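You operate a simulated robot arm through the tools that you are given. There is no shell and no other tool. Be economical: measure what you need, move in short steps, check, and stop when the job is done.

You run a simulated robot arm. Do the job below in one go: nothing can be reset, and whatever is moved stays where it is left.

TASK
Wake the laptop with the empty pack on its charger to 15 % or more, then unplug it.
Fine: switch on the charger with the blue band, start the laptop; shut it down and switch off before the tip comes out.
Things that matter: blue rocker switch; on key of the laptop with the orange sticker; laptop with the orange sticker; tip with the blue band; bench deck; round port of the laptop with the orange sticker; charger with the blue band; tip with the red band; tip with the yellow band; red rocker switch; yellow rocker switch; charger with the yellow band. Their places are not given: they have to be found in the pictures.

Only the result counts: the job must be done as asked and must still hold three seconds after the hand-in. Knocking over, shifting, dropping, spilling or breaking anything else fails it.

THE ROBOT
A 7-joint arm with a two-finger parallel gripper, fixed in place. Base frame: the origin is at the foot of the arm, x ahead of it, y to its left, z up; the work surface is at about z = 0.9. Units: m, degrees, N and s.
Its first joint turns from -166.0 to 166.0 degrees. Payload 4.4 kg.
Tool frame: the origin (TCP) lies between the finger pads and is the grasp point; the fingertips stand 0.023 m ahead of it; z points along the fingers, y is the line along which they close. The gripper opens to 0.094 m. The fingers are 0.038 m wide and 0.01 m thick; the gripper's body (0.054 by 0.096 m) begins 0.039 m behind the TCP.
Orientation is that of the tool frame in the base frame, as a unit quaternion [x, y, z, w]. With the fingers straight down and closing along the base's y, the tool's x points along the base's -x, its y along +y and its z along -z.

THE INTERFACE
- The arm moves only by the tool jog_arm. Its arguments are lists of equal length, an entry for each row: "delta_pos": the shift along the tool's x, y, z in units of 25 mm (1.0 is 25 mm), a list of three; "rot": the turn, a rotation vector about the tool's x, y, z in units of 8 degrees (1.0 is 8 degrees), a list of three; "claw": the closure in counts, from 0 (fully open) to 255 (shut). In form: {"delta_pos": [[tx, ty, tz], ...], "rot": [[ax, ay, az], ...], "claw": [claw, ...]}. A call has 1 to 12 rows; each row shifts and turns the commanded pose from where the row before left it, along the tool's axes as they then stand. A call with a number of a shift or a turn outside -1 to 1 is refused whole. Each row takes 0.2 s and may step no farther than 0.05 m and 8.6 degrees from the row before; otherwise, or with a gripper value out of range, the whole call is refused. A pose out of reach is approached as far as the arm can. The call stops where the force on the tool passes 90 N (or 10 N more than at its start, if that is more) or the arm is blocked; 0.2 s more then pass. The fingers move at their own pace (about 0.072 m/s each) and stop on an object; they squeeze with about 42 N. The grip force told is the motor's: it shows also when the fingers shut on nothing. Time passes only in rows, and 0.2 s behind the last, so rows that do not move let the fingers close. The reply holds the time, the measured pose of the TCP, the force on the tool along the base axes, the opening and the grip force, in the units named above and with some noise.
- Cameras (640 x 400 px; columns grow to the right, rows downward): "scene" is fixed at [0.0494, 0.6506, 1.6305]; the picture's right is [0.75, 0.66, 0.00], its down [0.65, -0.74, -0.16] and it looks along [-0.11, 0.12, -0.99] (base axes); focal length 214 px, centre (320, 200). "wrist" rides on the gripper at [0.086, 0.016, -0.075] in the tool frame; the picture's right is [-0.18, 0.98, 0.00], its down [-0.58, -0.11, -0.81] and it looks along [-0.79, -0.15, 0.59] (tool axes); focal length 243 px, centre (320, 200).
- get_image(camera): a new picture of that camera. No time passes.
- measure_at(camera, pixels): for up to 12 pixels [column, row] of the newest picture of that camera ("zoom" is the newest enlarged one), the place [x, y, z] in the base frame of the surface seen there, good to about 0.003 m. No time passes.
- zoom(camera, box): a new picture of the part [left, top, right, bottom] of that camera's present view, enlarged. No time passes.
- close_job(): hands the job in; it is judged then, once.

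Keep the steps short. Do not move on a guess: measure, check each grasp and each placing, and mend mistakes. In all there are 80 turns and 38 pictures (those below and enlarged ones count). Leave the gripper open and the arm clear of the work at the hand-in unless told otherwise, and finish with a single line.

The tools are called after ">>>" by a JSON object that holds its "api" and its "payload". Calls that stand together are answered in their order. jog_arm: Moves the arm, as the interface text tells. Its arguments: {"type":"object","properties":{"delta_pos":{"type":"array"},"rot":{"type":"array"},"claw":{"type":"array"}},"required":["delta_pos","rot","claw"]} The other tools are called the same way: get_image (camera) takes a picture; measure_at (camera, pixels) gives the place of the surface under pixels of a picture; zoom (camera, box) takes an enlarged picture of a part of a camera's view; close_job () hands the job in.

At the start:

```text
time_s: 0.0
position: [0.5657, 0.2758, 1.274]
tcp_rot: [0.0, 1.0, 0.0, 0.0]
wrist_force: [0.5, 0.1, -0.3]
finger_gap: 0.0939
grasp_force: 0.0
```

scene: 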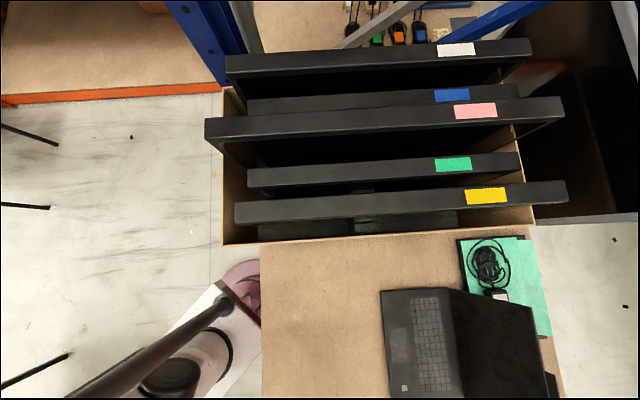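
wrist: 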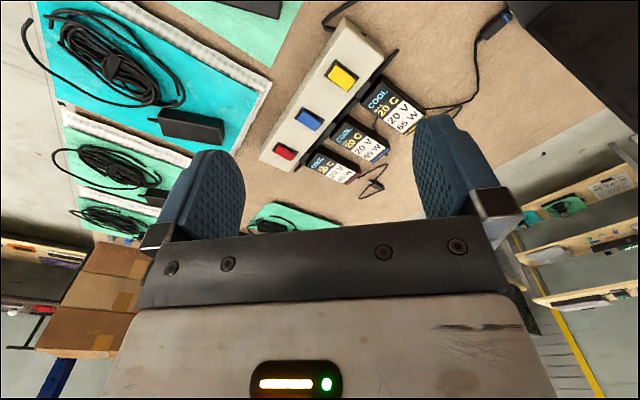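

I see a power strip with three coloured rockers and chargers in the wrist view (about 320,90). The scene view is mostly hidden by a rack of trays. I'll enlarge both views.

>>> {"api": "zoom", "payload": {"camera": "wrist", "box": [240, 0, 560, 200]}}

>>> {"api": "zoom", "payload": {"camera": "scene", "box": [260, 220, 580, 400]}}

```text
2.00 times, centred on (400, 100) of wrist
```

zoom: 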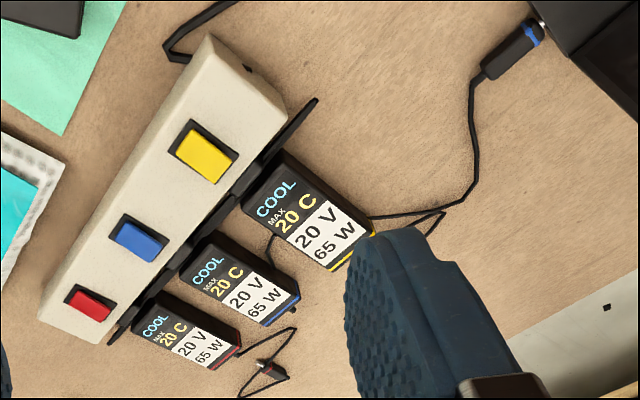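

```text
2.00 times, centred on (420, 310) of scene
```

zoom: 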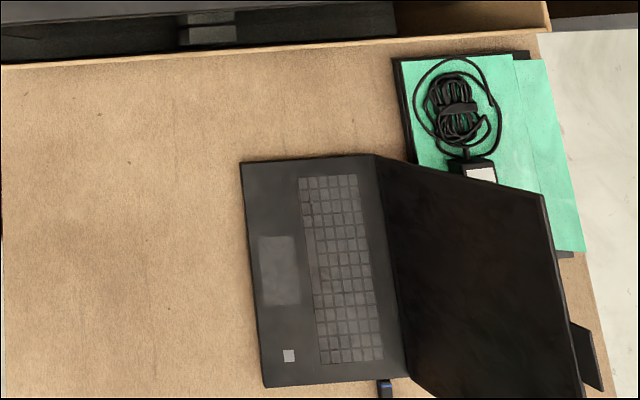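

A blue-banded tip is near a laptop at zoom (530,45). Now I'll measure the main parts in the scene and wrist views.

>>> {"api": "measure_at", "payload": {"camera": "wrist", "pixels": [[340, 76], [309, 119], [284, 152], [343, 25], [265, 160], [398, 105], [361, 140], [334, 165], [490, 25], [507, 15], [374, 185], [520, 60]]}}

>>> {"api": "measure_at", "payload": {"camera": "zoom", "pixels": [[385, 388], [288, 355], [242, 165], [266, 385], [375, 155], [408, 375], [545, 197], [580, 395], [100, 200], [575, 330], [340, 270], [410, 120]]}}

```text
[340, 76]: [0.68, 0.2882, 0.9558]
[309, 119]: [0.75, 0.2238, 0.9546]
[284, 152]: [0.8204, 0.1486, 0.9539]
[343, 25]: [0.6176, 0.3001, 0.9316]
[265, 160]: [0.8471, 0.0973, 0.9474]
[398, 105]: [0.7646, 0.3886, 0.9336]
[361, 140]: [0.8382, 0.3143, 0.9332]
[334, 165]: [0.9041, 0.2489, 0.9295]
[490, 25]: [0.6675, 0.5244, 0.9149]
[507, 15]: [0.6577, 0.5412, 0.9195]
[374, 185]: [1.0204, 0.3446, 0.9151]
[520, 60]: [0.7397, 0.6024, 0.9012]
```

```text
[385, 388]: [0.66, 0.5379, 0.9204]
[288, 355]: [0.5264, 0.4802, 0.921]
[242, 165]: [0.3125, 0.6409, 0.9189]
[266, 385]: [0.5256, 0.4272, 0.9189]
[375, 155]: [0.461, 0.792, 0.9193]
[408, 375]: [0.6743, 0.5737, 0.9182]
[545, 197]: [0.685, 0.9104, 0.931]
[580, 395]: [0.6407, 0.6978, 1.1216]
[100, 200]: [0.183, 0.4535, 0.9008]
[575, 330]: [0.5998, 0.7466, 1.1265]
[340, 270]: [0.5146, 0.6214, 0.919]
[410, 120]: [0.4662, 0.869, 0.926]
```

The laptop keyboard and the tip in its port need a closer look, along with the rest of the wrist view.

>>> {"api": "zoom", "payload": {"camera": "scene", "box": [375, 340, 475, 400]}}

>>> {"api": "zoom", "payload": {"camera": "wrist", "box": [460, 0, 560, 62]}}

```text
6.40 times, centred on (425, 370) of scene
```

zoom: 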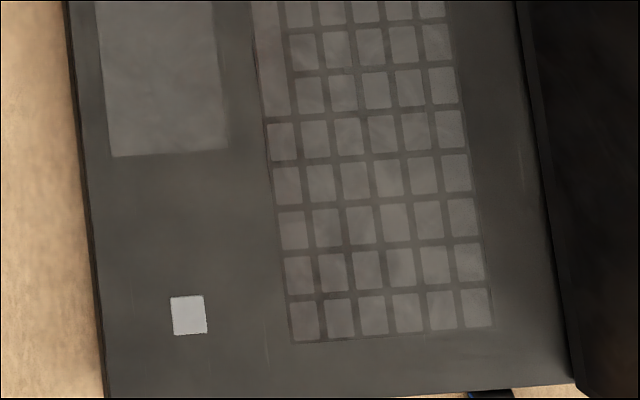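

```text
6.40 times, centred on (510, 31) of wrist
```

zoom: 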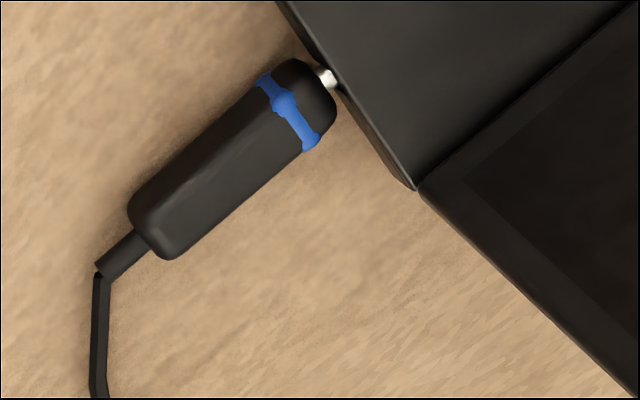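

The blue tip sits in the port, with bright metal at its root (wrist 510,12). The sticker and on key are not identified yet. I'll back away and yaw 45° so the wrist camera faces the laptop.

>>> {"api": "jog_arm", "payload": {"delta_pos": [[0.95, 0.31, 0], [0.95, 0.31, 0], [0.95, 0.31, 0], [0.95, 0.31, 0], [0.95, 0.31, 0], [0.95, 0.31, 0], [0, 0, 0], [0, 0, 0], [0, 0, 0], [0, 0, 0], [0, 0, 0], [0, 0, 0]], "rot": [[0, 0, 0], [0, 0, 0], [0, 0, 0], [0, 0, 0], [0, 0, 0], [0, 0, 0], [0, 0, -1], [0, 0, -1], [0, 0, -1], [0, 0, -1], [0, 0, -1], [0, 0, -0.625]], "claw": [0, 0, 0, 0, 0, 0, 0, 0, 0, 0, 0, 0]}}

>>> {"api": "get_image", "payload": {"camera": "wrist"}}

```text
time_s: 2.6
position: [0.4223, 0.323, 1.2765]
tcp_rot: [-0.383, 0.924, 0.0, 0.0]
wrist_force: [0.9, 0.5, 0.0]
finger_gap: 0.0942
grasp_force: 0.1
```

```text
31 pictures are left
```

wrist: 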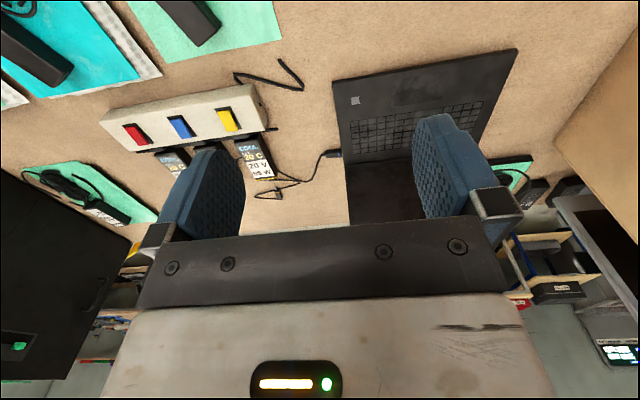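

The laptop is now in view, with the square at (355,100). I'll enlarge it.

>>> {"api": "zoom", "payload": {"camera": "wrist", "box": [320, 40, 520, 165]}}

>>> {"api": "zoom", "payload": {"camera": "wrist", "box": [90, 60, 350, 222]}}

```text
3.20 times, centred on (420, 102) of wrist
```

zoom: 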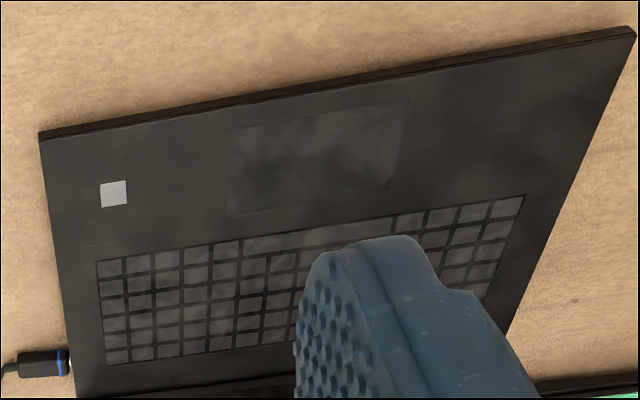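

```text
2.46 times, centred on (220, 141) of wrist
```

zoom: 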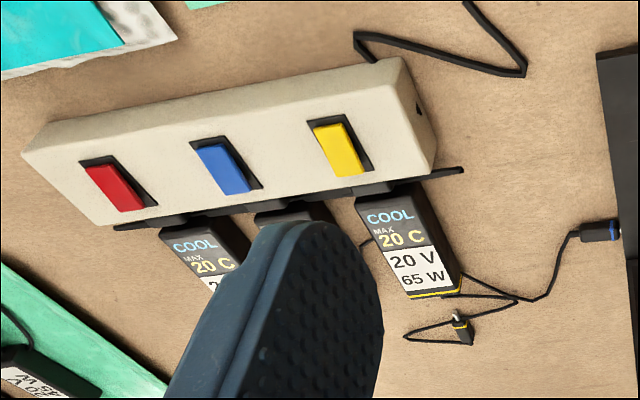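

The square is the only distinct key, and the middle charger (blue) feeds the tip. I'll measure the blue rocker's ends and the key's edges to get size and tilt.

>>> {"api": "measure_at", "payload": {"camera": "zoom", "pixels": [[197, 152], [218, 146], [213, 160], [226, 172], [236, 186], [228, 192], [247, 188], [188, 138], [259, 186], [240, 140], [322, 132], [348, 170]]}}

>>> {"api": "measure_at", "payload": {"camera": "wrist", "pixels": [[355, 101], [352, 97], [358, 104], [345, 100], [336, 82], [328, 154], [340, 155]]}}

>>> {"api": "zoom", "payload": {"camera": "wrist", "box": [115, 95, 255, 182]}}

```text
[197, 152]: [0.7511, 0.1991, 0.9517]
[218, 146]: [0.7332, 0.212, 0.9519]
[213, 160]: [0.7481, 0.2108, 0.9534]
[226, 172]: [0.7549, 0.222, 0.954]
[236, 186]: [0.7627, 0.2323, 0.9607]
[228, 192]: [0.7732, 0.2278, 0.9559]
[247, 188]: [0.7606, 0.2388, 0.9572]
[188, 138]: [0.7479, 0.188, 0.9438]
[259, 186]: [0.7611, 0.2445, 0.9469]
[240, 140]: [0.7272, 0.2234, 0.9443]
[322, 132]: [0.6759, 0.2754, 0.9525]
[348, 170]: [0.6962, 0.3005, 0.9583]
```

```text
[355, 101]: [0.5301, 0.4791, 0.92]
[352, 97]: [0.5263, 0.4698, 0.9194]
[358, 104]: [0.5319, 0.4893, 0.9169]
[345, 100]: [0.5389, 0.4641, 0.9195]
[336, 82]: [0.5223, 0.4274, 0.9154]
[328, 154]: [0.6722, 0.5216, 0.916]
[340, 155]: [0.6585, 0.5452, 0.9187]
```

```text
4.57 times, centred on (185, 138) of wrist
```

zoom: 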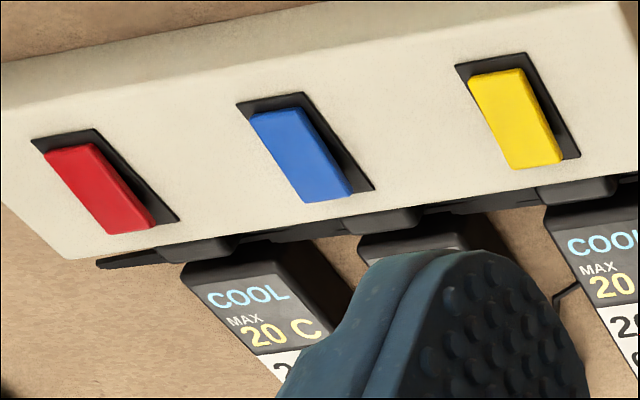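

The blue rocker's charger-side end is raised (0.961 against 0.952), as on the other two, so all are off. I'll close the fingers and travel above that end.

>>> {"api": "jog_arm", "payload": {"delta_pos": [[-0.6, -1, 0.5], [-0.6, -1, 0.5], [-0.6, -1, 0.5], [-0.6, -1, 0.5], [-0.6, -1, 0.5], [-0.6, -1, 0.5], [-0.6, -1, 0.5], [-0.6, -1, 0.5], [-0.6, -1, 0.5], [-0.6, -1, 0.5], [-0.6, -1, 0.5], [-0.6, -1, 0.5]], "rot": [[0, 0, 0], [0, 0, 0], [0, 0, 0], [0, 0, 0], [0, 0, 0], [0, 0, 0], [0, 0, 0], [0, 0, 0], [0, 0, 0], [0, 0, 0], [0, 0, 0], [0, 0, 0]], "claw": [255, 255, 255, 255, 255, 255, 255, 255, 255, 255, 255, 255]}}

>>> {"api": "get_image", "payload": {"camera": "wrist"}}

```text
time_s: 5.2
position: [0.7615, 0.2371, 1.126]
tcp_rot: [-0.383, 0.924, 0.0, 0.001]
wrist_force: [0.1, -0.1, 0.2]
finger_gap: 0.0
grasp_force: 42.5
```

```text
27 pictures are left
```

wrist: 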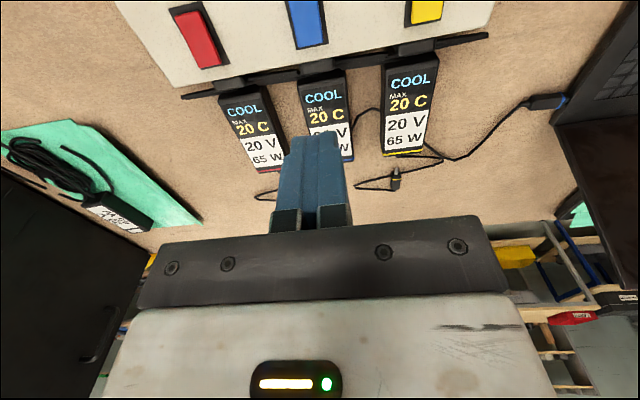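

The view is close now. I'll measure the blue rocker precisely (around 305,25).

>>> {"api": "measure_at", "payload": {"camera": "wrist", "pixels": [[308, 43], [306, 35], [305, 20], [303, 5], [292, 25], [320, 25], [312, 48], [297, 46], [322, 42], [285, 50], [330, 20], [303, 60]]}}

```text
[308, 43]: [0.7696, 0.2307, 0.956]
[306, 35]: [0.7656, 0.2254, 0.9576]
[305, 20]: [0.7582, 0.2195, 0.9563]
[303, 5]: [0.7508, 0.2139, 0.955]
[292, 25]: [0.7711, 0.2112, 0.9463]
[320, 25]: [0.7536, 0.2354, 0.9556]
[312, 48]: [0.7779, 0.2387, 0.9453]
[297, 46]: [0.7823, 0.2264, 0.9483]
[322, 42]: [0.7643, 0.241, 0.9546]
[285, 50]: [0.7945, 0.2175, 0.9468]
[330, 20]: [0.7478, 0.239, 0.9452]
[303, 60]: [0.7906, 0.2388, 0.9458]
```

The raised end is at about (0.770, 0.232, 0.957). I'll centre the fingertips just outward of the middle and descend to a tip height of 0.967.

>>> {"api": "jog_arm", "payload": {"delta_pos": [[-0.05, -0.27, 1], [0, 0, 1], [0, 0, 1], [0, 0, 1], [0, 0, 0.9], [0, 0, 0.5]], "rot": [[0, 0, 0], [0, 0, 0], [0, 0, 0], [0, 0, 0], [0, 0, 0], [0, 0, 0]], "claw": [255, 255, 255, 255, 255, 255]}}

```text
time_s: 6.6
position: [0.7683, 0.2343, 0.9907]
tcp_rot: [-0.383, 0.924, 0.0, 0.0]
wrist_force: [0.2, -0.5, -1.0]
finger_gap: 0.0003
grasp_force: 42.0
```

The tip is hovering about 1 cm above the rocker end. I'll press down slowly by about 16 mm.

>>> {"api": "jog_arm", "payload": {"delta_pos": [[0, 0, 0.12], [0, 0, 0.12], [0, 0, 0.12], [0, 0, 0.1], [0, 0, 0.1], [0, 0, 0.08]], "rot": [[0, 0, 0], [0, 0, 0], [0, 0, 0], [0, 0, 0], [0, 0, 0], [0, 0, 0]], "claw": [255, 255, 255, 255, 255, 255]}}

```text
time_s: 8.0
position: [0.7691, 0.2338, 0.9779]
tcp_rot: [-0.383, 0.924, -0.001, 0.003]
wrist_force: [-11.8, -1.8, 52.9]
finger_gap: 0.0
grasp_force: 41.6
```

The force rose to 53 N at a tip height of 0.955. I'll back off upward and check the rocker.

>>> {"api": "jog_arm", "payload": {"delta_pos": [[0, 0, -0.5], [0, 0, -1], [0, 0, -1], [0, 0, -1], [0, 0, -1]], "rot": [[0, 0, 0], [0, 0, 0], [0, 0, 0], [0, 0, 0], [0, 0, 0]], "claw": [255, 255, 255, 255, 255]}}

>>> {"api": "get_image", "payload": {"camera": "wrist"}}

```text
time_s: 9.2
position: [0.7689, 0.234, 1.0867]
tcp_rot: [-0.383, 0.924, 0.0, 0.0]
wrist_force: [-0.9, 0.7, 0.5]
finger_gap: 0.0
grasp_force: 41.5
```

```text
26 pictures are left
```

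wrist: 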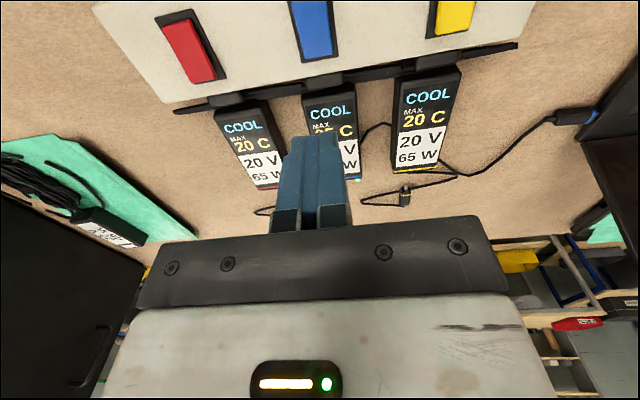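

I'll enlarge the rockers and the blue charger.

>>> {"api": "zoom", "payload": {"camera": "wrist", "box": [150, 0, 490, 212]}}

>>> {"api": "measure_at", "payload": {"camera": "wrist", "pixels": [[318, 48], [315, 40], [313, 25], [310, 5], [205, 70], [190, 30]]}}

```text
1.88 times, centred on (320, 106) of wrist
```

zoom: 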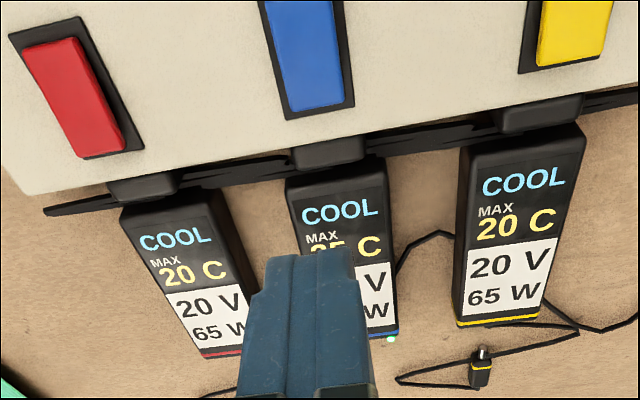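

```text
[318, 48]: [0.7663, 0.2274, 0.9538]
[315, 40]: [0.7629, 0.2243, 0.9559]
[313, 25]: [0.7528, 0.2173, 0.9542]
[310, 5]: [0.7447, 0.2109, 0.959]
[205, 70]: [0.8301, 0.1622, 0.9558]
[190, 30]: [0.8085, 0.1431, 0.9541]
```

The blue charger's green light is on and the rocker has flipped. Its label has gone from 20 to 25 °C, so I'll watch for heating. Next I'll move toward the laptop, staying slightly on the user side so the key stays in view.

>>> {"api": "jog_arm", "payload": {"delta_pos": [[0.2, 1, 0], [0.2, 1, 0], [0.2, 1, 0], [0.2, 1, 0], [0.2, 1, 0], [0.2, 1, 0], [0.2, 1, 0], [0.2, 1, 0], [0.2, 1, 0], [0.2, 1, 0], [0.2, 1, 0], [0.2, 1, 0]], "rot": [[0, 0, 0], [0, 0, 0], [0, 0, 0], [0, 0, 0], [0, 0, 0], [0, 0, 0], [0, 0, 0], [0, 0, 0], [0, 0, 0], [0, 0, 0], [0, 0, 0], [0, 0, 0]], "claw": [255, 255, 255, 255, 255, 255, 255, 255, 255, 255, 255, 255]}}

>>> {"api": "get_image", "payload": {"camera": "wrist"}}

```text
time_s: 11.8
position: [0.5156, 0.4019, 1.0884]
tcp_rot: [-0.383, 0.924, -0.001, 0.0]
wrist_force: [-1.0, 0.3, -0.6]
finger_gap: 0.0
grasp_force: 42.0
```

```text
24 pictures are left
```

wrist: 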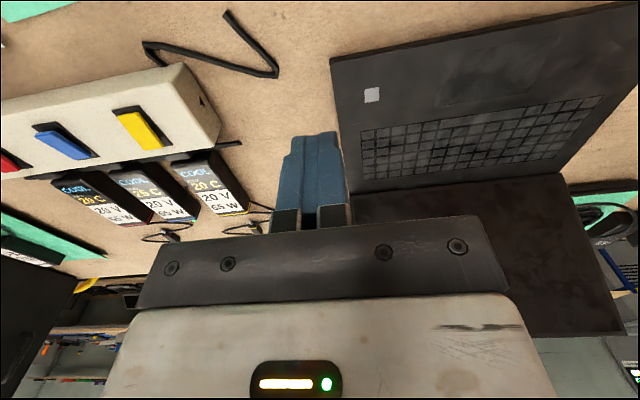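

The square is at (372,95), and the screen is dark. I'll zoom and measure.

>>> {"api": "zoom", "payload": {"camera": "wrist", "box": [330, 60, 450, 135]}}

>>> {"api": "measure_at", "payload": {"camera": "wrist", "pixels": [[372, 95], [365, 89], [379, 88], [366, 102], [380, 100], [390, 95], [355, 95], [372, 80]]}}

```text
5.33 times, centred on (390, 98) of wrist
```

zoom: 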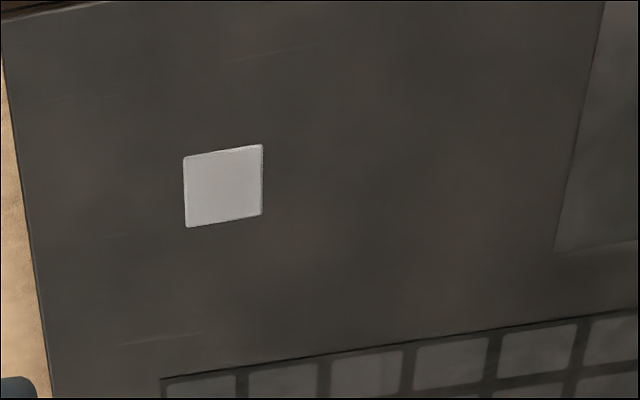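

```text
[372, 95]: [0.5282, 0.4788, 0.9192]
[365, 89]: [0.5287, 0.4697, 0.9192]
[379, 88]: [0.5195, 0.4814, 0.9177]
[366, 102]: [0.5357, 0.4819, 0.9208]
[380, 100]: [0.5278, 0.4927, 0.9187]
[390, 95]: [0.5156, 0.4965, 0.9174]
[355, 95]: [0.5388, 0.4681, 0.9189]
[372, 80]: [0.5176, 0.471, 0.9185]
```

The key centre is (0.528, 0.480, 0.919), nearly flush. I'll tilt 20° so one fingertip edge does the pressing, move above it, and lower to about 1 cm clear.

>>> {"api": "jog_arm", "payload": {"delta_pos": [[-1, 0.62, 0], [-1, 0.62, 0], [-0.96, 0.62, 0], [0, 0, 0], [0, 0, 0], [0, 0, 0], [0.291, 0, 0.799], [0.291, 0, 0.799], [0.291, 0, 0.799], [0.291, 0, 0.799], [0.291, 0, 0.799], [0.291, 0, 0.799]], "rot": [[0, 0, 0], [0, 0, 0], [0, 0, 0], [0, -1, 0], [0, -1, 0], [0, -0.5, 0], [0, 0, 0], [0, 0, 0], [0, 0, 0], [0, 0, 0], [0, 0, 0], [0, 0, 0]], "claw": [255, 255, 255, 255, 255, 255, 255, 255, 255, 255, 255, 255]}}

>>> {"api": "zoom", "payload": {"camera": "scene", "box": [340, 280, 560, 400]}}

```text
time_s: 14.4
position: [0.533, 0.4883, 0.9573]
tcp_rot: [-0.377, 0.909, 0.067, 0.162]
wrist_force: [-0.3, 0.0, 0.4]
finger_gap: 0.0
grasp_force: 41.5
```

```text
2.91 times, centred on (450, 340) of scene
```

zoom: 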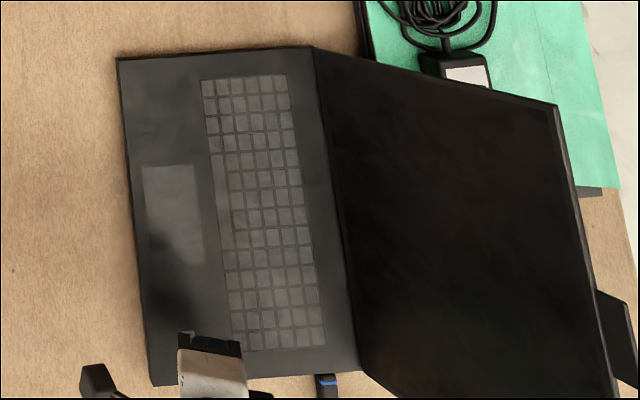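

The tilt is right (fingers lean toward the lid). I'll press gently in 2.5 mm steps.

>>> {"api": "jog_arm", "payload": {"delta_pos": [[0.034, 0, 0.094], [0.034, 0, 0.094], [0.034, 0, 0.094], [0.034, 0, 0.094], [0.034, 0, 0.094]], "rot": [[0, 0, 0], [0, 0, 0], [0, 0, 0], [0, 0, 0], [0, 0, 0]], "claw": [255, 255, 255, 255, 255]}}

>>> {"api": "zoom", "payload": {"camera": "scene", "box": [340, 280, 560, 400]}}

```text
time_s: 15.6
position: [0.5325, 0.489, 0.9469]
tcp_rot: [-0.378, 0.909, 0.067, 0.161]
wrist_force: [-6.8, -3.4, 19.9]
finger_gap: 0.0
grasp_force: 41.8
```

```text
2.91 times, centred on (450, 340) of scene
```

zoom: 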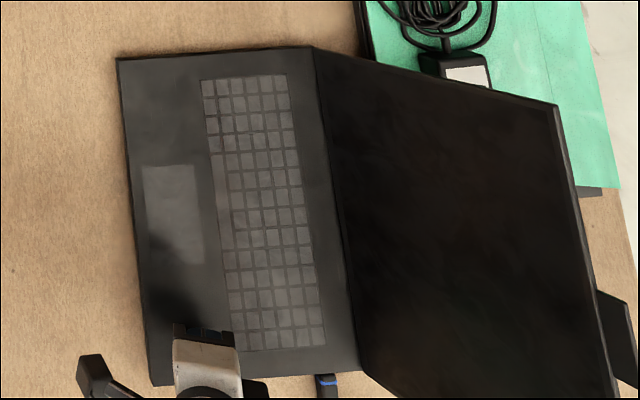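

Contact reads 20 N but the screen still looks dark. I'll lift clear and look with the wrist camera.

>>> {"api": "jog_arm", "payload": {"delta_pos": [[-0.2, 0, -0.56], [-0.342, 0, -0.94], [-0.342, 0, -0.94], [-0.342, 0, -0.94]], "rot": [[0, 0, 0], [0, 0, 0], [0, 0, 0], [0, 0, 0]], "claw": [255, 255, 255, 255]}}

>>> {"api": "get_image", "payload": {"camera": "wrist"}}

```text
time_s: 16.6
position: [0.5314, 0.4867, 1.035]
tcp_rot: [-0.378, 0.909, 0.067, 0.161]
wrist_force: [-0.9, 0.0, -1.0]
finger_gap: 0.0
grasp_force: 42.0
```

```text
20 pictures are left
```

wrist: 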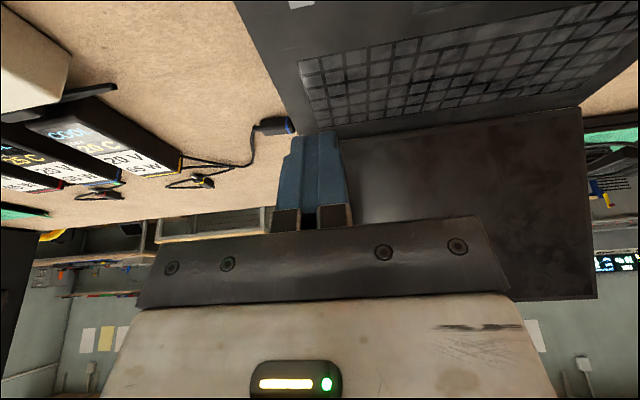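

The screen is still dark. I'll look closely at the tip in the port (about 280,125) and the charger label.

>>> {"api": "zoom", "payload": {"camera": "wrist", "box": [240, 95, 320, 145]}}

>>> {"api": "measure_at", "payload": {"camera": "wrist", "pixels": [[258, 127], [275, 124], [288, 125], [295, 126], [297, 132], [300, 110], [305, 137]]}}

```text
8.00 times, centred on (280, 120) of wrist
```

zoom: 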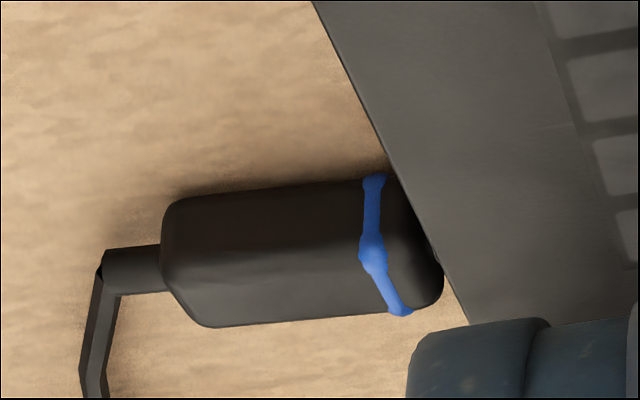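

```text
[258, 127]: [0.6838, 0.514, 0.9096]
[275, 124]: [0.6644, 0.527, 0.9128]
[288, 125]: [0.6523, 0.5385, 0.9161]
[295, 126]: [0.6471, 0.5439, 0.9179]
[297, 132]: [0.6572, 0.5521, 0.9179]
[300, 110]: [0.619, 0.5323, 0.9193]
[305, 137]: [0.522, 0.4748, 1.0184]
```

The tip looks well home, with the body against the case. The laptop may need a moment, so I'll wait about 2 s and look again.

>>> {"api": "jog_arm", "payload": {"delta_pos": [[0.342, 0, -0.94], [0, 0, 0], [0, 0, 0], [0, 0, 0], [0, 0, 0], [0, 0, 0], [0, 0, 0], [0, 0, 0], [0, 0, 0], [0, 0, 0]], "rot": [[0, 0, 0], [0, 0, 0], [0, 0, 0], [0, 0, 0], [0, 0, 0], [0, 0, 0], [0, 0, 0], [0, 0, 0], [0, 0, 0], [0, 0, 0]], "claw": [255, 255, 255, 255, 255, 255, 255, 255, 255, 255]}}

>>> {"api": "get_image", "payload": {"camera": "wrist"}}

```text
time_s: 18.8
position: [0.5202, 0.4749, 1.0537]
tcp_rot: [-0.377, 0.91, 0.067, 0.16]
wrist_force: [-0.3, -1.1, 0.4]
finger_gap: 0.0
grasp_force: 41.6
```

```text
18 pictures are left
```

wrist: 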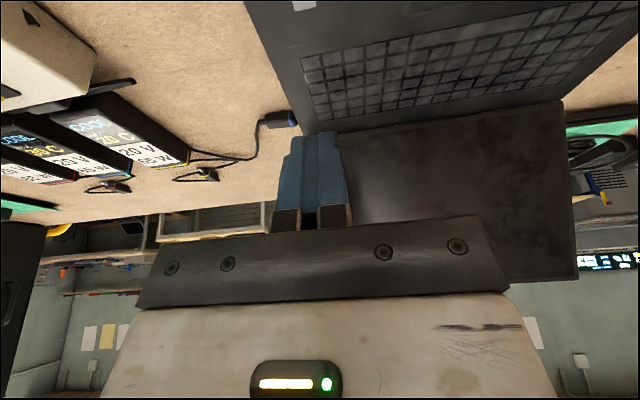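

The blue label has changed and there is a lit panel at far right (610,262). I'll enlarge both.

>>> {"api": "zoom", "payload": {"camera": "wrist", "box": [0, 80, 210, 211]}}

>>> {"api": "zoom", "payload": {"camera": "wrist", "box": [340, 90, 640, 277]}}

```text
3.05 times, centred on (105, 146) of wrist
```

zoom: 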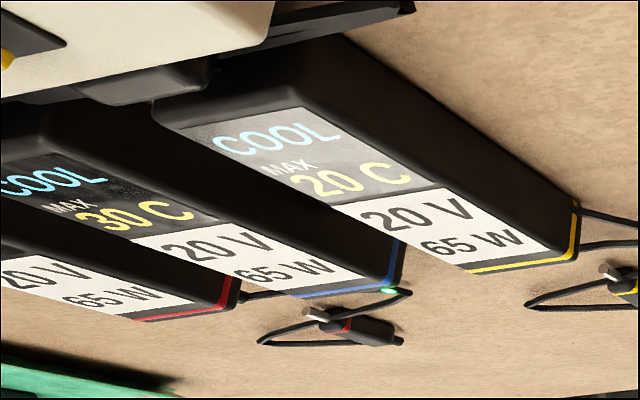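

```text
2.13 times, centred on (490, 184) of wrist
```

zoom: 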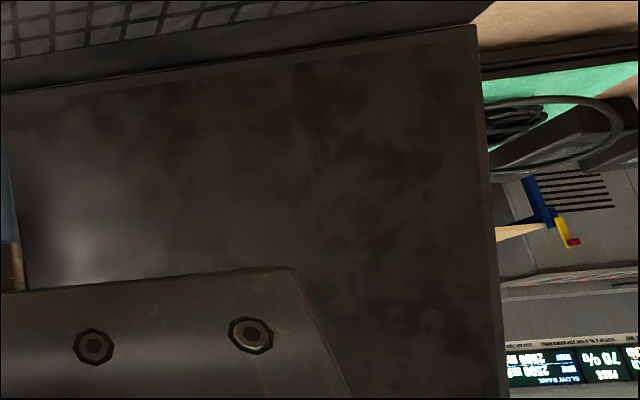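

There is a display panel (upside-down text) reading something like "PACK .. %". I'll enlarge and locate it.

>>> {"api": "zoom", "payload": {"camera": "wrist", "box": [570, 240, 640, 284]}}

>>> {"api": "measure_at", "payload": {"camera": "wrist", "pixels": [[585, 262], [600, 262], [620, 262], [636, 262], [620, 275]]}}

```text
9.09 times, centred on (605, 262) of wrist
```

zoom: 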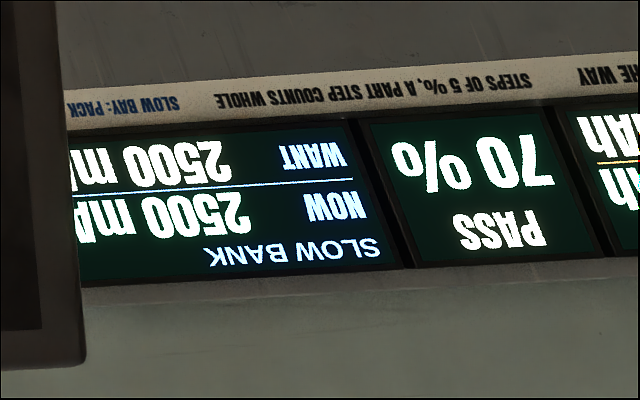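

```text
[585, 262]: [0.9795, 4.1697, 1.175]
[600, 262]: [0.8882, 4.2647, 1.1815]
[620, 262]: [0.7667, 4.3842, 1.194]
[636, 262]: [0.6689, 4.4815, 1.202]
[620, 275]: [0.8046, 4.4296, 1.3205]
```

That panel stands 4 m away and belongs to another bench, so it doesn't matter. The blue charger reads 30 °C, and the laptop has not started. I'll press the key again, better centred and a bit deeper.

>>> {"api": "jog_arm", "payload": {"delta_pos": [[-0.7, -0.06, 0.256], [0.331, 0, 0.909], [0.331, 0, 0.909], [0.331, 0, 0.909], [0.331, 0, 0.909], [0.068, 0, 0.188], [0.068, 0, 0.188], [0.034, 0, 0.094], [0.034, 0, 0.094], [0, 0, 0]], "rot": [[0, 0, 0], [0, 0, 0], [0, 0, 0], [0, 0, 0], [0, 0, 0], [0, 0, 0], [0, 0, 0], [0, 0, 0], [0, 0, 0], [0, 0, 0]], "claw": [255, 255, 255, 255, 255, 255, 255, 255, 255, 255]}}

>>> {"api": "zoom", "payload": {"camera": "scene", "box": [340, 280, 560, 400]}}

```text
time_s: 21.0
position: [0.5365, 0.4902, 0.9471]
tcp_rot: [-0.377, 0.909, 0.067, 0.164]
wrist_force: [-26.7, -1.8, 79.0]
finger_gap: 0.0
grasp_force: 41.9
```

```text
2.91 times, centred on (450, 340) of scene
```

zoom: 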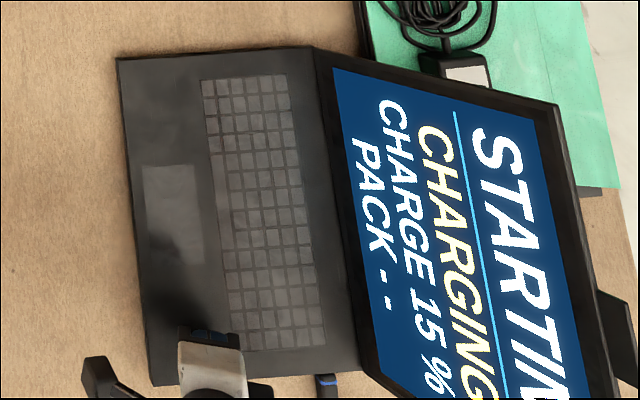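

It started: the screen reads "STARTING / CHARGING / CHARGE 15 % / PACK --". I'll lift off the key straight away and look again.

>>> {"api": "jog_arm", "payload": {"delta_pos": [[-0.2, 0, -0.56], [-0.342, 0, -0.94], [-0.342, 0, -0.94]], "rot": [[0, 0, 0], [0, 0, 0], [0, 0, 0]], "claw": [255, 255, 255]}}

>>> {"api": "zoom", "payload": {"camera": "scene", "box": [340, 280, 560, 400]}}

```text
time_s: 21.8
position: [0.5365, 0.4875, 1.0045]
tcp_rot: [-0.377, 0.91, 0.066, 0.159]
wrist_force: [-0.1, 1.1, -0.7]
finger_gap: 0.0
grasp_force: 42.2
```

```text
2.91 times, centred on (450, 340) of scene
```

zoom: 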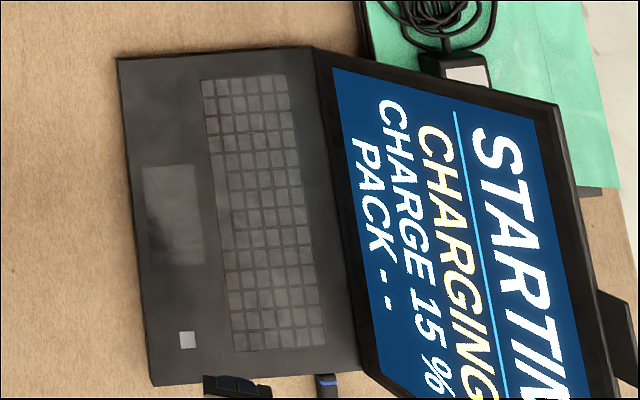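

It is starting up. I'll wait about 2.4 s, rising slightly, and check again.

>>> {"api": "jog_arm", "payload": {"delta_pos": [[-0.342, 0, -0.94], [0, 0, 0], [0, 0, 0], [0, 0, 0], [0, 0, 0], [0, 0, 0], [0, 0, 0], [0, 0, 0], [0, 0, 0], [0, 0, 0], [0, 0, 0], [0, 0, 0]], "rot": [[0, 0, 0], [0, 0, 0], [0, 0, 0], [0, 0, 0], [0, 0, 0], [0, 0, 0], [0, 0, 0], [0, 0, 0], [0, 0, 0], [0, 0, 0], [0, 0, 0], [0, 0, 0]], "claw": [255, 255, 255, 255, 255, 255, 255, 255, 255, 255, 255, 255]}}

>>> {"api": "zoom", "payload": {"camera": "scene", "box": [340, 280, 560, 400]}}

```text
time_s: 24.4
position: [0.5358, 0.4884, 1.0318]
tcp_rot: [-0.378, 0.91, 0.067, 0.16]
wrist_force: [-0.7, -0.2, 0.2]
finger_gap: 0.0001
grasp_force: 41.4
```

```text
2.91 times, centred on (450, 340) of scene
```

zoom: 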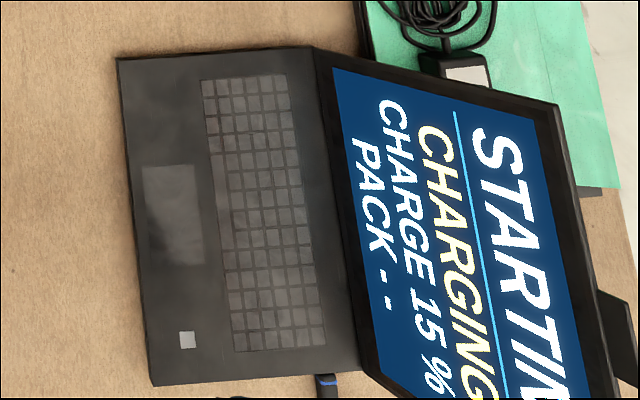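

It still says STARTING and 15 %. I'll wait about 5 s more before the next picture.

>>> {"api": "jog_arm", "payload": {"delta_pos": [[0, 0, 0], [0, 0, 0], [0, 0, 0], [0, 0, 0], [0, 0, 0], [0, 0, 0], [0, 0, 0], [0, 0, 0], [0, 0, 0], [0, 0, 0], [0, 0, 0], [0, 0, 0]], "rot": [[0, 0, 0], [0, 0, 0], [0, 0, 0], [0, 0, 0], [0, 0, 0], [0, 0, 0], [0, 0, 0], [0, 0, 0], [0, 0, 0], [0, 0, 0], [0, 0, 0], [0, 0, 0]], "claw": [255, 255, 255, 255, 255, 255, 255, 255, 255, 255, 255, 255]}}

>>> {"api": "jog_arm", "payload": {"delta_pos": [[0, 0, 0], [0, 0, 0], [0, 0, 0], [0, 0, 0], [0, 0, 0], [0, 0, 0], [0, 0, 0], [0, 0, 0], [0, 0, 0], [0, 0, 0], [0, 0, 0], [0, 0, 0]], "rot": [[0, 0, 0], [0, 0, 0], [0, 0, 0], [0, 0, 0], [0, 0, 0], [0, 0, 0], [0, 0, 0], [0, 0, 0], [0, 0, 0], [0, 0, 0], [0, 0, 0], [0, 0, 0]], "claw": [255, 255, 255, 255, 255, 255, 255, 255, 255, 255, 255, 255]}}

>>> {"api": "zoom", "payload": {"camera": "scene", "box": [340, 280, 560, 400]}}

```text
time_s: 27.0
position: [0.5359, 0.49, 1.0307]
tcp_rot: [-0.377, 0.91, 0.066, 0.16]
wrist_force: [-0.1, -0.8, -0.1]
finger_gap: 0.0
grasp_force: 41.8
```

```text
time_s: 29.6
position: [0.5349, 0.4893, 1.0304]
tcp_rot: [-0.377, 0.91, 0.066, 0.161]
wrist_force: [0.9, 0.4, -0.2]
finger_gap: 0.0
grasp_force: 42.2
```

```text
2.91 times, centred on (450, 340) of scene
```

zoom: 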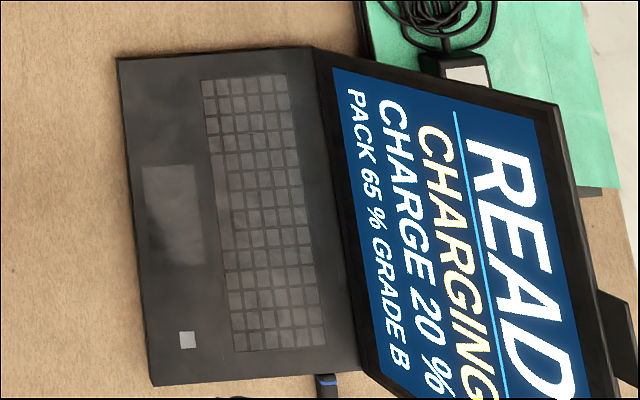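

READY, charging, 20 %: the goal is reached. Now I'll press the key the same way to shut down.

>>> {"api": "jog_arm", "payload": {"delta_pos": [[0.335, 0, 0.921], [0.335, 0, 0.921], [0.335, 0, 0.921], [0.068, 0, 0.188], [0.068, 0, 0.188], [0.034, 0, 0.094], [0.034, 0, 0.094], [0, 0, 0]], "rot": [[0, 0, 0], [0, 0, 0], [0, 0, 0], [0, 0, 0], [0, 0, 0], [0, 0, 0], [0, 0, 0], [0, 0, 0]], "claw": [255, 255, 255, 255, 255, 255, 255, 255]}}

>>> {"api": "jog_arm", "payload": {"delta_pos": [[-0.2, 0, -0.56], [-0.342, 0, -0.94], [-0.342, 0, -0.94], [-0.342, 0, -0.94]], "rot": [[0, 0, 0], [0, 0, 0], [0, 0, 0], [0, 0, 0]], "claw": [255, 255, 255, 255]}}

>>> {"api": "zoom", "payload": {"camera": "scene", "box": [340, 280, 560, 400]}}

```text
time_s: 31.4
position: [0.5372, 0.4902, 0.9451]
tcp_rot: [-0.377, 0.909, 0.067, 0.162]
wrist_force: [-5.0, -9.9, 38.0]
finger_gap: 0.0
grasp_force: 41.8
```

```text
time_s: 32.4
position: [0.5359, 0.4912, 1.0342]
tcp_rot: [-0.378, 0.909, 0.067, 0.161]
wrist_force: [0.3, -0.1, 0.2]
finger_gap: 0.0
grasp_force: 42.1
```

```text
2.91 times, centred on (450, 340) of scene
```

zoom: 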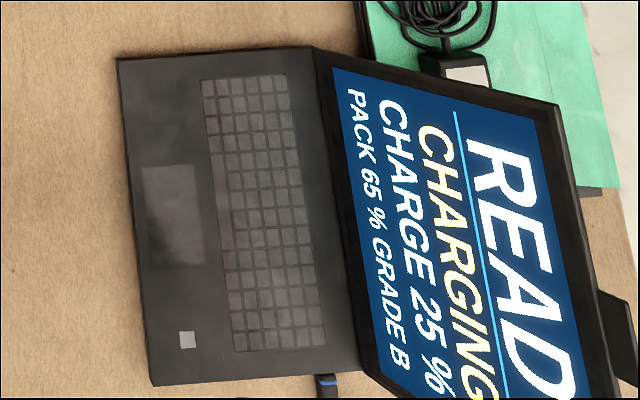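

The press reached only 38 N and did not register (READY, 25 %). I'll press a bit deeper, hold about 1 s, and view while held.

>>> {"api": "jog_arm", "payload": {"delta_pos": [[0.335, 0, 0.921], [0.335, 0, 0.921], [0.335, 0, 0.921], [0.068, 0, 0.188], [0.068, 0, 0.188], [0.068, 0, 0.188], [0.04, 0, 0.11], [0, 0, 0], [0, 0, 0], [0, 0, 0]], "rot": [[0, 0, 0], [0, 0, 0], [0, 0, 0], [0, 0, 0], [0, 0, 0], [0, 0, 0], [0, 0, 0], [0, 0, 0], [0, 0, 0], [0, 0, 0]], "claw": [255, 255, 255, 255, 255, 255, 255, 255, 255, 255]}}

>>> {"api": "zoom", "payload": {"camera": "scene", "box": [340, 280, 560, 400]}}

```text
time_s: 34.6
position: [0.5341, 0.4886, 0.9473]
tcp_rot: [-0.377, 0.909, 0.067, 0.163]
wrist_force: [-11.5, -11.4, 71.7]
finger_gap: 0.0
grasp_force: 42.1
```

```text
2.91 times, centred on (450, 340) of scene
```

zoom: 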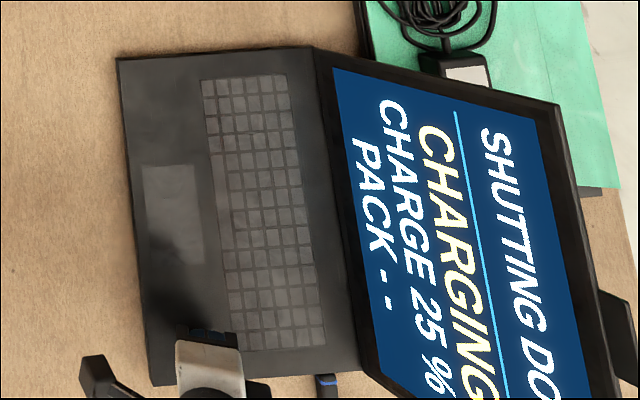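

SHUTTING DOWN is shown. I'll lift and level the tool while it finishes, then check the screen.

>>> {"api": "jog_arm", "payload": {"delta_pos": [[-0.2, 0, -0.56], [-0.342, 0, -0.94], [-0.342, 0, -0.94], [-0.342, 0, -0.94], [-0.342, 0, -0.94], [-0.342, 0, -0.94], [0, 0, 0], [0, 0, 0], [0, 0, 0]], "rot": [[0, 0, 0], [0, 0, 0], [0, 0, 0], [0, 0, 0], [0, 0, 0], [0, 0, 0], [0, 1, 0], [0, 1, 0], [0, 0.5, 0]], "claw": [255, 255, 255, 255, 255, 255, 255, 255, 255]}}

>>> {"api": "jog_arm", "payload": {"delta_pos": [[0.2, -1, 0], [0.2, -1, 0], [0.2, -1, 0], [0.2, -1, 0], [0.2, -1, 0], [0.2, -1, 0], [0.2, -1, 0], [0.2, -1, 0], [0.2, -1, 0], [0.2, -1, 0], [0.26, -1, 0], [0, -1, 0]], "rot": [[0, 0, 0], [0, 0, 0], [0, 0, 0], [0, 0, 0], [0, 0, 0], [0, 0, 0], [0, 0, 0], [0, 0, 0], [0, 0, 0], [0, 0, 0], [0, 0, 0], [0, 0, 0]], "claw": [255, 255, 255, 255, 255, 255, 255, 255, 255, 255, 255, 255]}}

>>> {"api": "zoom", "payload": {"camera": "scene", "box": [340, 280, 560, 400]}}

```text
time_s: 36.6
position: [0.5352, 0.489, 1.0839]
tcp_rot: [-0.382, 0.924, 0.0, 0.0]
wrist_force: [-0.8, -0.2, -0.3]
finger_gap: 0.0001
grasp_force: 42.1
```

```text
time_s: 39.2
position: [0.7084, 0.2345, 1.0837]
tcp_rot: [-0.383, 0.924, 0.0, 0.0]
wrist_force: [0.8, -0.1, 0.1]
finger_gap: 0.0002
grasp_force: 41.6
```

```text
2.91 times, centred on (450, 340) of scene
```

zoom: 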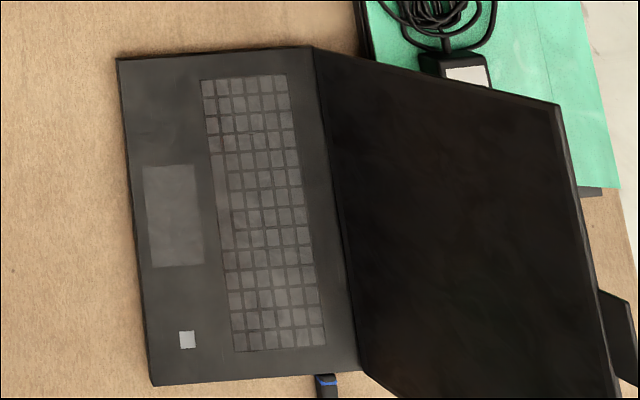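

The screen is dark, so the laptop is off. Next I'll move over the rocker's other end (0.739, 0.205), press it, then rise.

>>> {"api": "jog_arm", "payload": {"delta_pos": [[-0.02, -0.85, 0], [-0.02, -0.85, 0], [0, 0, 1], [0, 0, 1], [0, 0, 1], [0, 0, 0.72], [0, 0, 0.12], [0, 0, 0.12], [0, 0, 0.12], [0, 0, 0.1], [0, 0, 0.1], [0, 0, 0.08]], "rot": [[0, 0, 0], [0, 0, 0], [0, 0, 0], [0, 0, 0], [0, 0, 0], [0, 0, 0], [0, 0, 0], [0, 0, 0], [0, 0, 0], [0, 0, 0], [0, 0, 0], [0, 0, 0]], "claw": [255, 255, 255, 255, 255, 255, 255, 255, 255, 255, 255, 255]}}

>>> {"api": "jog_arm", "payload": {"delta_pos": [[0, 0, -0.5], [0, 0, -1], [0, 0, -1], [0, 0, -1], [0, 0, -1], [1, 0, 0], [1, 0, 0]], "rot": [[0, 0, 0], [0, 0, 0], [0, 0, 0], [0, 0, 0], [0, 0, 0], [0, 0, 0], [0, 0, 0]], "claw": [255, 255, 255, 255, 255, 255, 255]}}

>>> {"api": "get_image", "payload": {"camera": "wrist"}}

```text
time_s: 41.8
position: [0.7382, 0.2077, 0.9775]
tcp_rot: [-0.382, 0.924, 0.0, 0.001]
wrist_force: [-25.1, -9.1, 50.5]
finger_gap: 0.0001
grasp_force: 42.4
```

```text
time_s: 43.4
position: [0.7009, 0.1735, 1.0863]
tcp_rot: [-0.383, 0.924, 0.0, 0.0]
wrist_force: [0.9, 1.1, -0.5]
finger_gap: 0.0
grasp_force: 41.9
```

```text
7 pictures are left
```

wrist: 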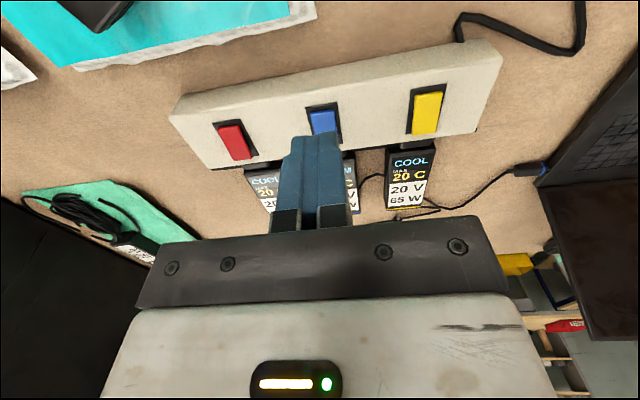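

I'll check the blue rocker's tilt (320,120) by measuring, compared with the yellow one.

>>> {"api": "measure_at", "payload": {"camera": "wrist", "pixels": [[318, 115], [320, 120], [323, 126], [325, 131], [428, 97], [425, 128], [525, 170], [535, 169], [541, 168]]}}

>>> {"api": "zoom", "payload": {"camera": "wrist", "box": [200, 70, 460, 232]}}

```text
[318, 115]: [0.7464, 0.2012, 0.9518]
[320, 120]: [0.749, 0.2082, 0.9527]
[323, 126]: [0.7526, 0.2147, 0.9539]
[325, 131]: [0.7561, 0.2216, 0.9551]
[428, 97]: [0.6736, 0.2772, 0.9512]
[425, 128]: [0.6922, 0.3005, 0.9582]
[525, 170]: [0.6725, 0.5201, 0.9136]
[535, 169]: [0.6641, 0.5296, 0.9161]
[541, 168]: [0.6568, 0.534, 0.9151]
```

```text
2.46 times, centred on (330, 151) of wrist
```

zoom: 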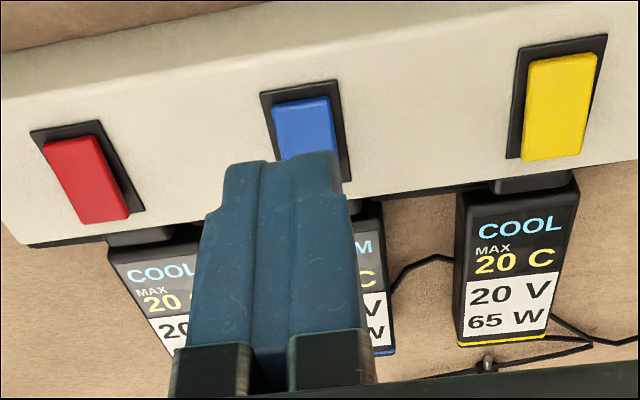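

The blue rocker is tilted back to off, matching its neighbours. Now for the plug: it lies along (0.707, -0.707), body centre about (0.67, 0.522, 0.914). I'll rise, open halfway and yaw 90° so the fingers close across it with the camera away from the lid.

>>> {"api": "jog_arm", "payload": {"delta_pos": [[0, 0, -0.2], [0, 0, -0.2], [0, 0, -0.2], [0, 0, -0.2], [0, 0, -0.2], [0, 0, -0.2], [0, 0, -0.2], [0, 0, -0.2], [0, 0, -0.2], [0, 0, -0.2], [0, 0, -0.2], [0, 0, -0.2]], "rot": [[0, 0, -0.9375], [0, 0, -0.9375], [0, 0, -0.9375], [0, 0, -0.9375], [0, 0, -0.9375], [0, 0, -0.9375], [0, 0, -0.9375], [0, 0, -0.9375], [0, 0, -0.9375], [0, 0, -0.9375], [0, 0, -0.9375], [0, 0, -0.9375]], "claw": [120, 120, 120, 120, 120, 120, 120, 120, 120, 120, 120, 120]}}

```text
time_s: 46.0
position: [0.7022, 0.1742, 1.1466]
tcp_rot: [0.924, -0.382, 0.0, 0.0]
wrist_force: [-0.1, -0.2, -0.1]
finger_gap: 0.0498
grasp_force: 0.1
```

The yaw is right. I'll travel toward the plug, stopping 6 cm short on the cable side, and take a picture.

>>> {"api": "jog_arm", "payload": {"delta_pos": [[-0.75, -0.8155, 0.2], [-0.75, -0.8155, 0.2], [-0.75, -0.8155, 0.2], [-0.75, -0.8155, 0.2], [-0.75, -0.8155, 0.2], [-0.75, -0.8155, 0.2], [-0.75, -0.8155, 0.2], [-0.75, -0.8155, 0.2], [-0.75, -0.8155, 0.2], [-0.75, -0.8155, 0.2], [-0.75, -0.8155, 0.2]], "rot": [[0, 0, 0], [0, 0, 0], [0, 0, 0], [0, 0, 0], [0, 0, 0], [0, 0, 0], [0, 0, 0], [0, 0, 0], [0, 0, 0], [0, 0, 0], [0, 0, 0]], "claw": [120, 120, 120, 120, 120, 120, 120, 120, 120, 120, 120]}}

>>> {"api": "get_image", "payload": {"camera": "wrist"}}

```text
time_s: 48.4
position: [0.7123, 0.4769, 1.0916]
tcp_rot: [0.924, -0.383, 0.001, 0.0]
wrist_force: [-0.4, 0.1, -0.6]
finger_gap: 0.0496
grasp_force: 0.0
```

```text
5 pictures are left
```

wrist: 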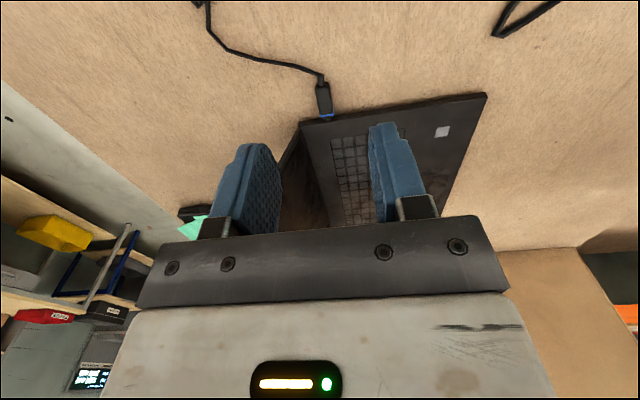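

The plug is centred between the fingers (col 324, rows 82–118). I'll measure its edges and the port edge.

>>> {"api": "measure_at", "payload": {"camera": "wrist", "pixels": [[323, 88], [324, 100], [325, 112], [326, 117], [318, 100], [330, 100], [313, 100], [335, 100], [320, 78], [322, 124], [345, 121], [305, 123]]}}

```text
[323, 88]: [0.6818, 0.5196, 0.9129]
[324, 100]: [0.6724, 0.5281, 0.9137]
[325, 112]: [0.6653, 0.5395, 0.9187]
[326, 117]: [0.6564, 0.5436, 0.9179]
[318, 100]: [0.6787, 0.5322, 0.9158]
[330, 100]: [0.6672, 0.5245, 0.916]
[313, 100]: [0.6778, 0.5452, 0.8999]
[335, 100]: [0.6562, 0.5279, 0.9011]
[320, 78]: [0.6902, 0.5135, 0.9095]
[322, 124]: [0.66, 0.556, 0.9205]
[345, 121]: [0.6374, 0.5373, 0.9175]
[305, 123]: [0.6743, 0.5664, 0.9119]
```

The body axis is at the expected line, top about 0.916. I'll align over it (target 0.674, 0.525) and descend to TCP z 0.93, fingers straddling the plug.

>>> {"api": "jog_arm", "payload": {"delta_pos": [[-0.82, -0.1, 0], [-0.82, -0.1, 0], [-0.82, -0.09, 0], [0, 0, 1], [0, 0, 1], [0, 0, 1], [0, 0, 1], [0, 0, 1], [0, 0, 0.8], [0, 0, 0.5], [0, 0, 0.2]], "rot": [[0, 0, 0], [0, 0, 0], [0, 0, 0], [0, 0, 0], [0, 0, 0], [0, 0, 0], [0, 0, 0], [0, 0, 0], [0, 0, 0], [0, 0, 0], [0, 0, 0]], "claw": [120, 120, 120, 120, 120, 120, 120, 120, 120, 120, 120]}}

```text
time_s: 50.8
position: [0.6772, 0.5262, 0.9293]
tcp_rot: [0.924, -0.383, 0.0, 0.0]
wrist_force: [-0.1, -1.0, -0.6]
finger_gap: 0.0496
grasp_force: 0.0
```

There was no contact on the way down. Now I'll close on the plug.

>>> {"api": "jog_arm", "payload": {"delta_pos": [[0, 0.06, 0], [0, 0, 0], [0, 0, 0], [0, 0, 0], [0, 0, 0]], "rot": [[0, 0, 0], [0, 0, 0], [0, 0, 0], [0, 0, 0], [0, 0, 0]], "claw": [120, 255, 255, 255, 255]}}

>>> {"api": "zoom", "payload": {"camera": "wrist", "box": [220, 60, 420, 185]}}

```text
time_s: 52.0
position: [0.6759, 0.5259, 0.9293]
tcp_rot: [0.924, -0.383, -0.001, 0.0]
wrist_force: [2.4, 3.3, 0.2]
finger_gap: 0.015
grasp_force: 42.1
```

```text
3.20 times, centred on (320, 122) of wrist
```

zoom: 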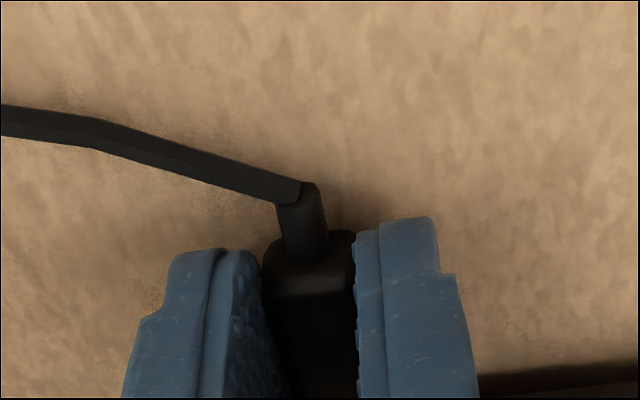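

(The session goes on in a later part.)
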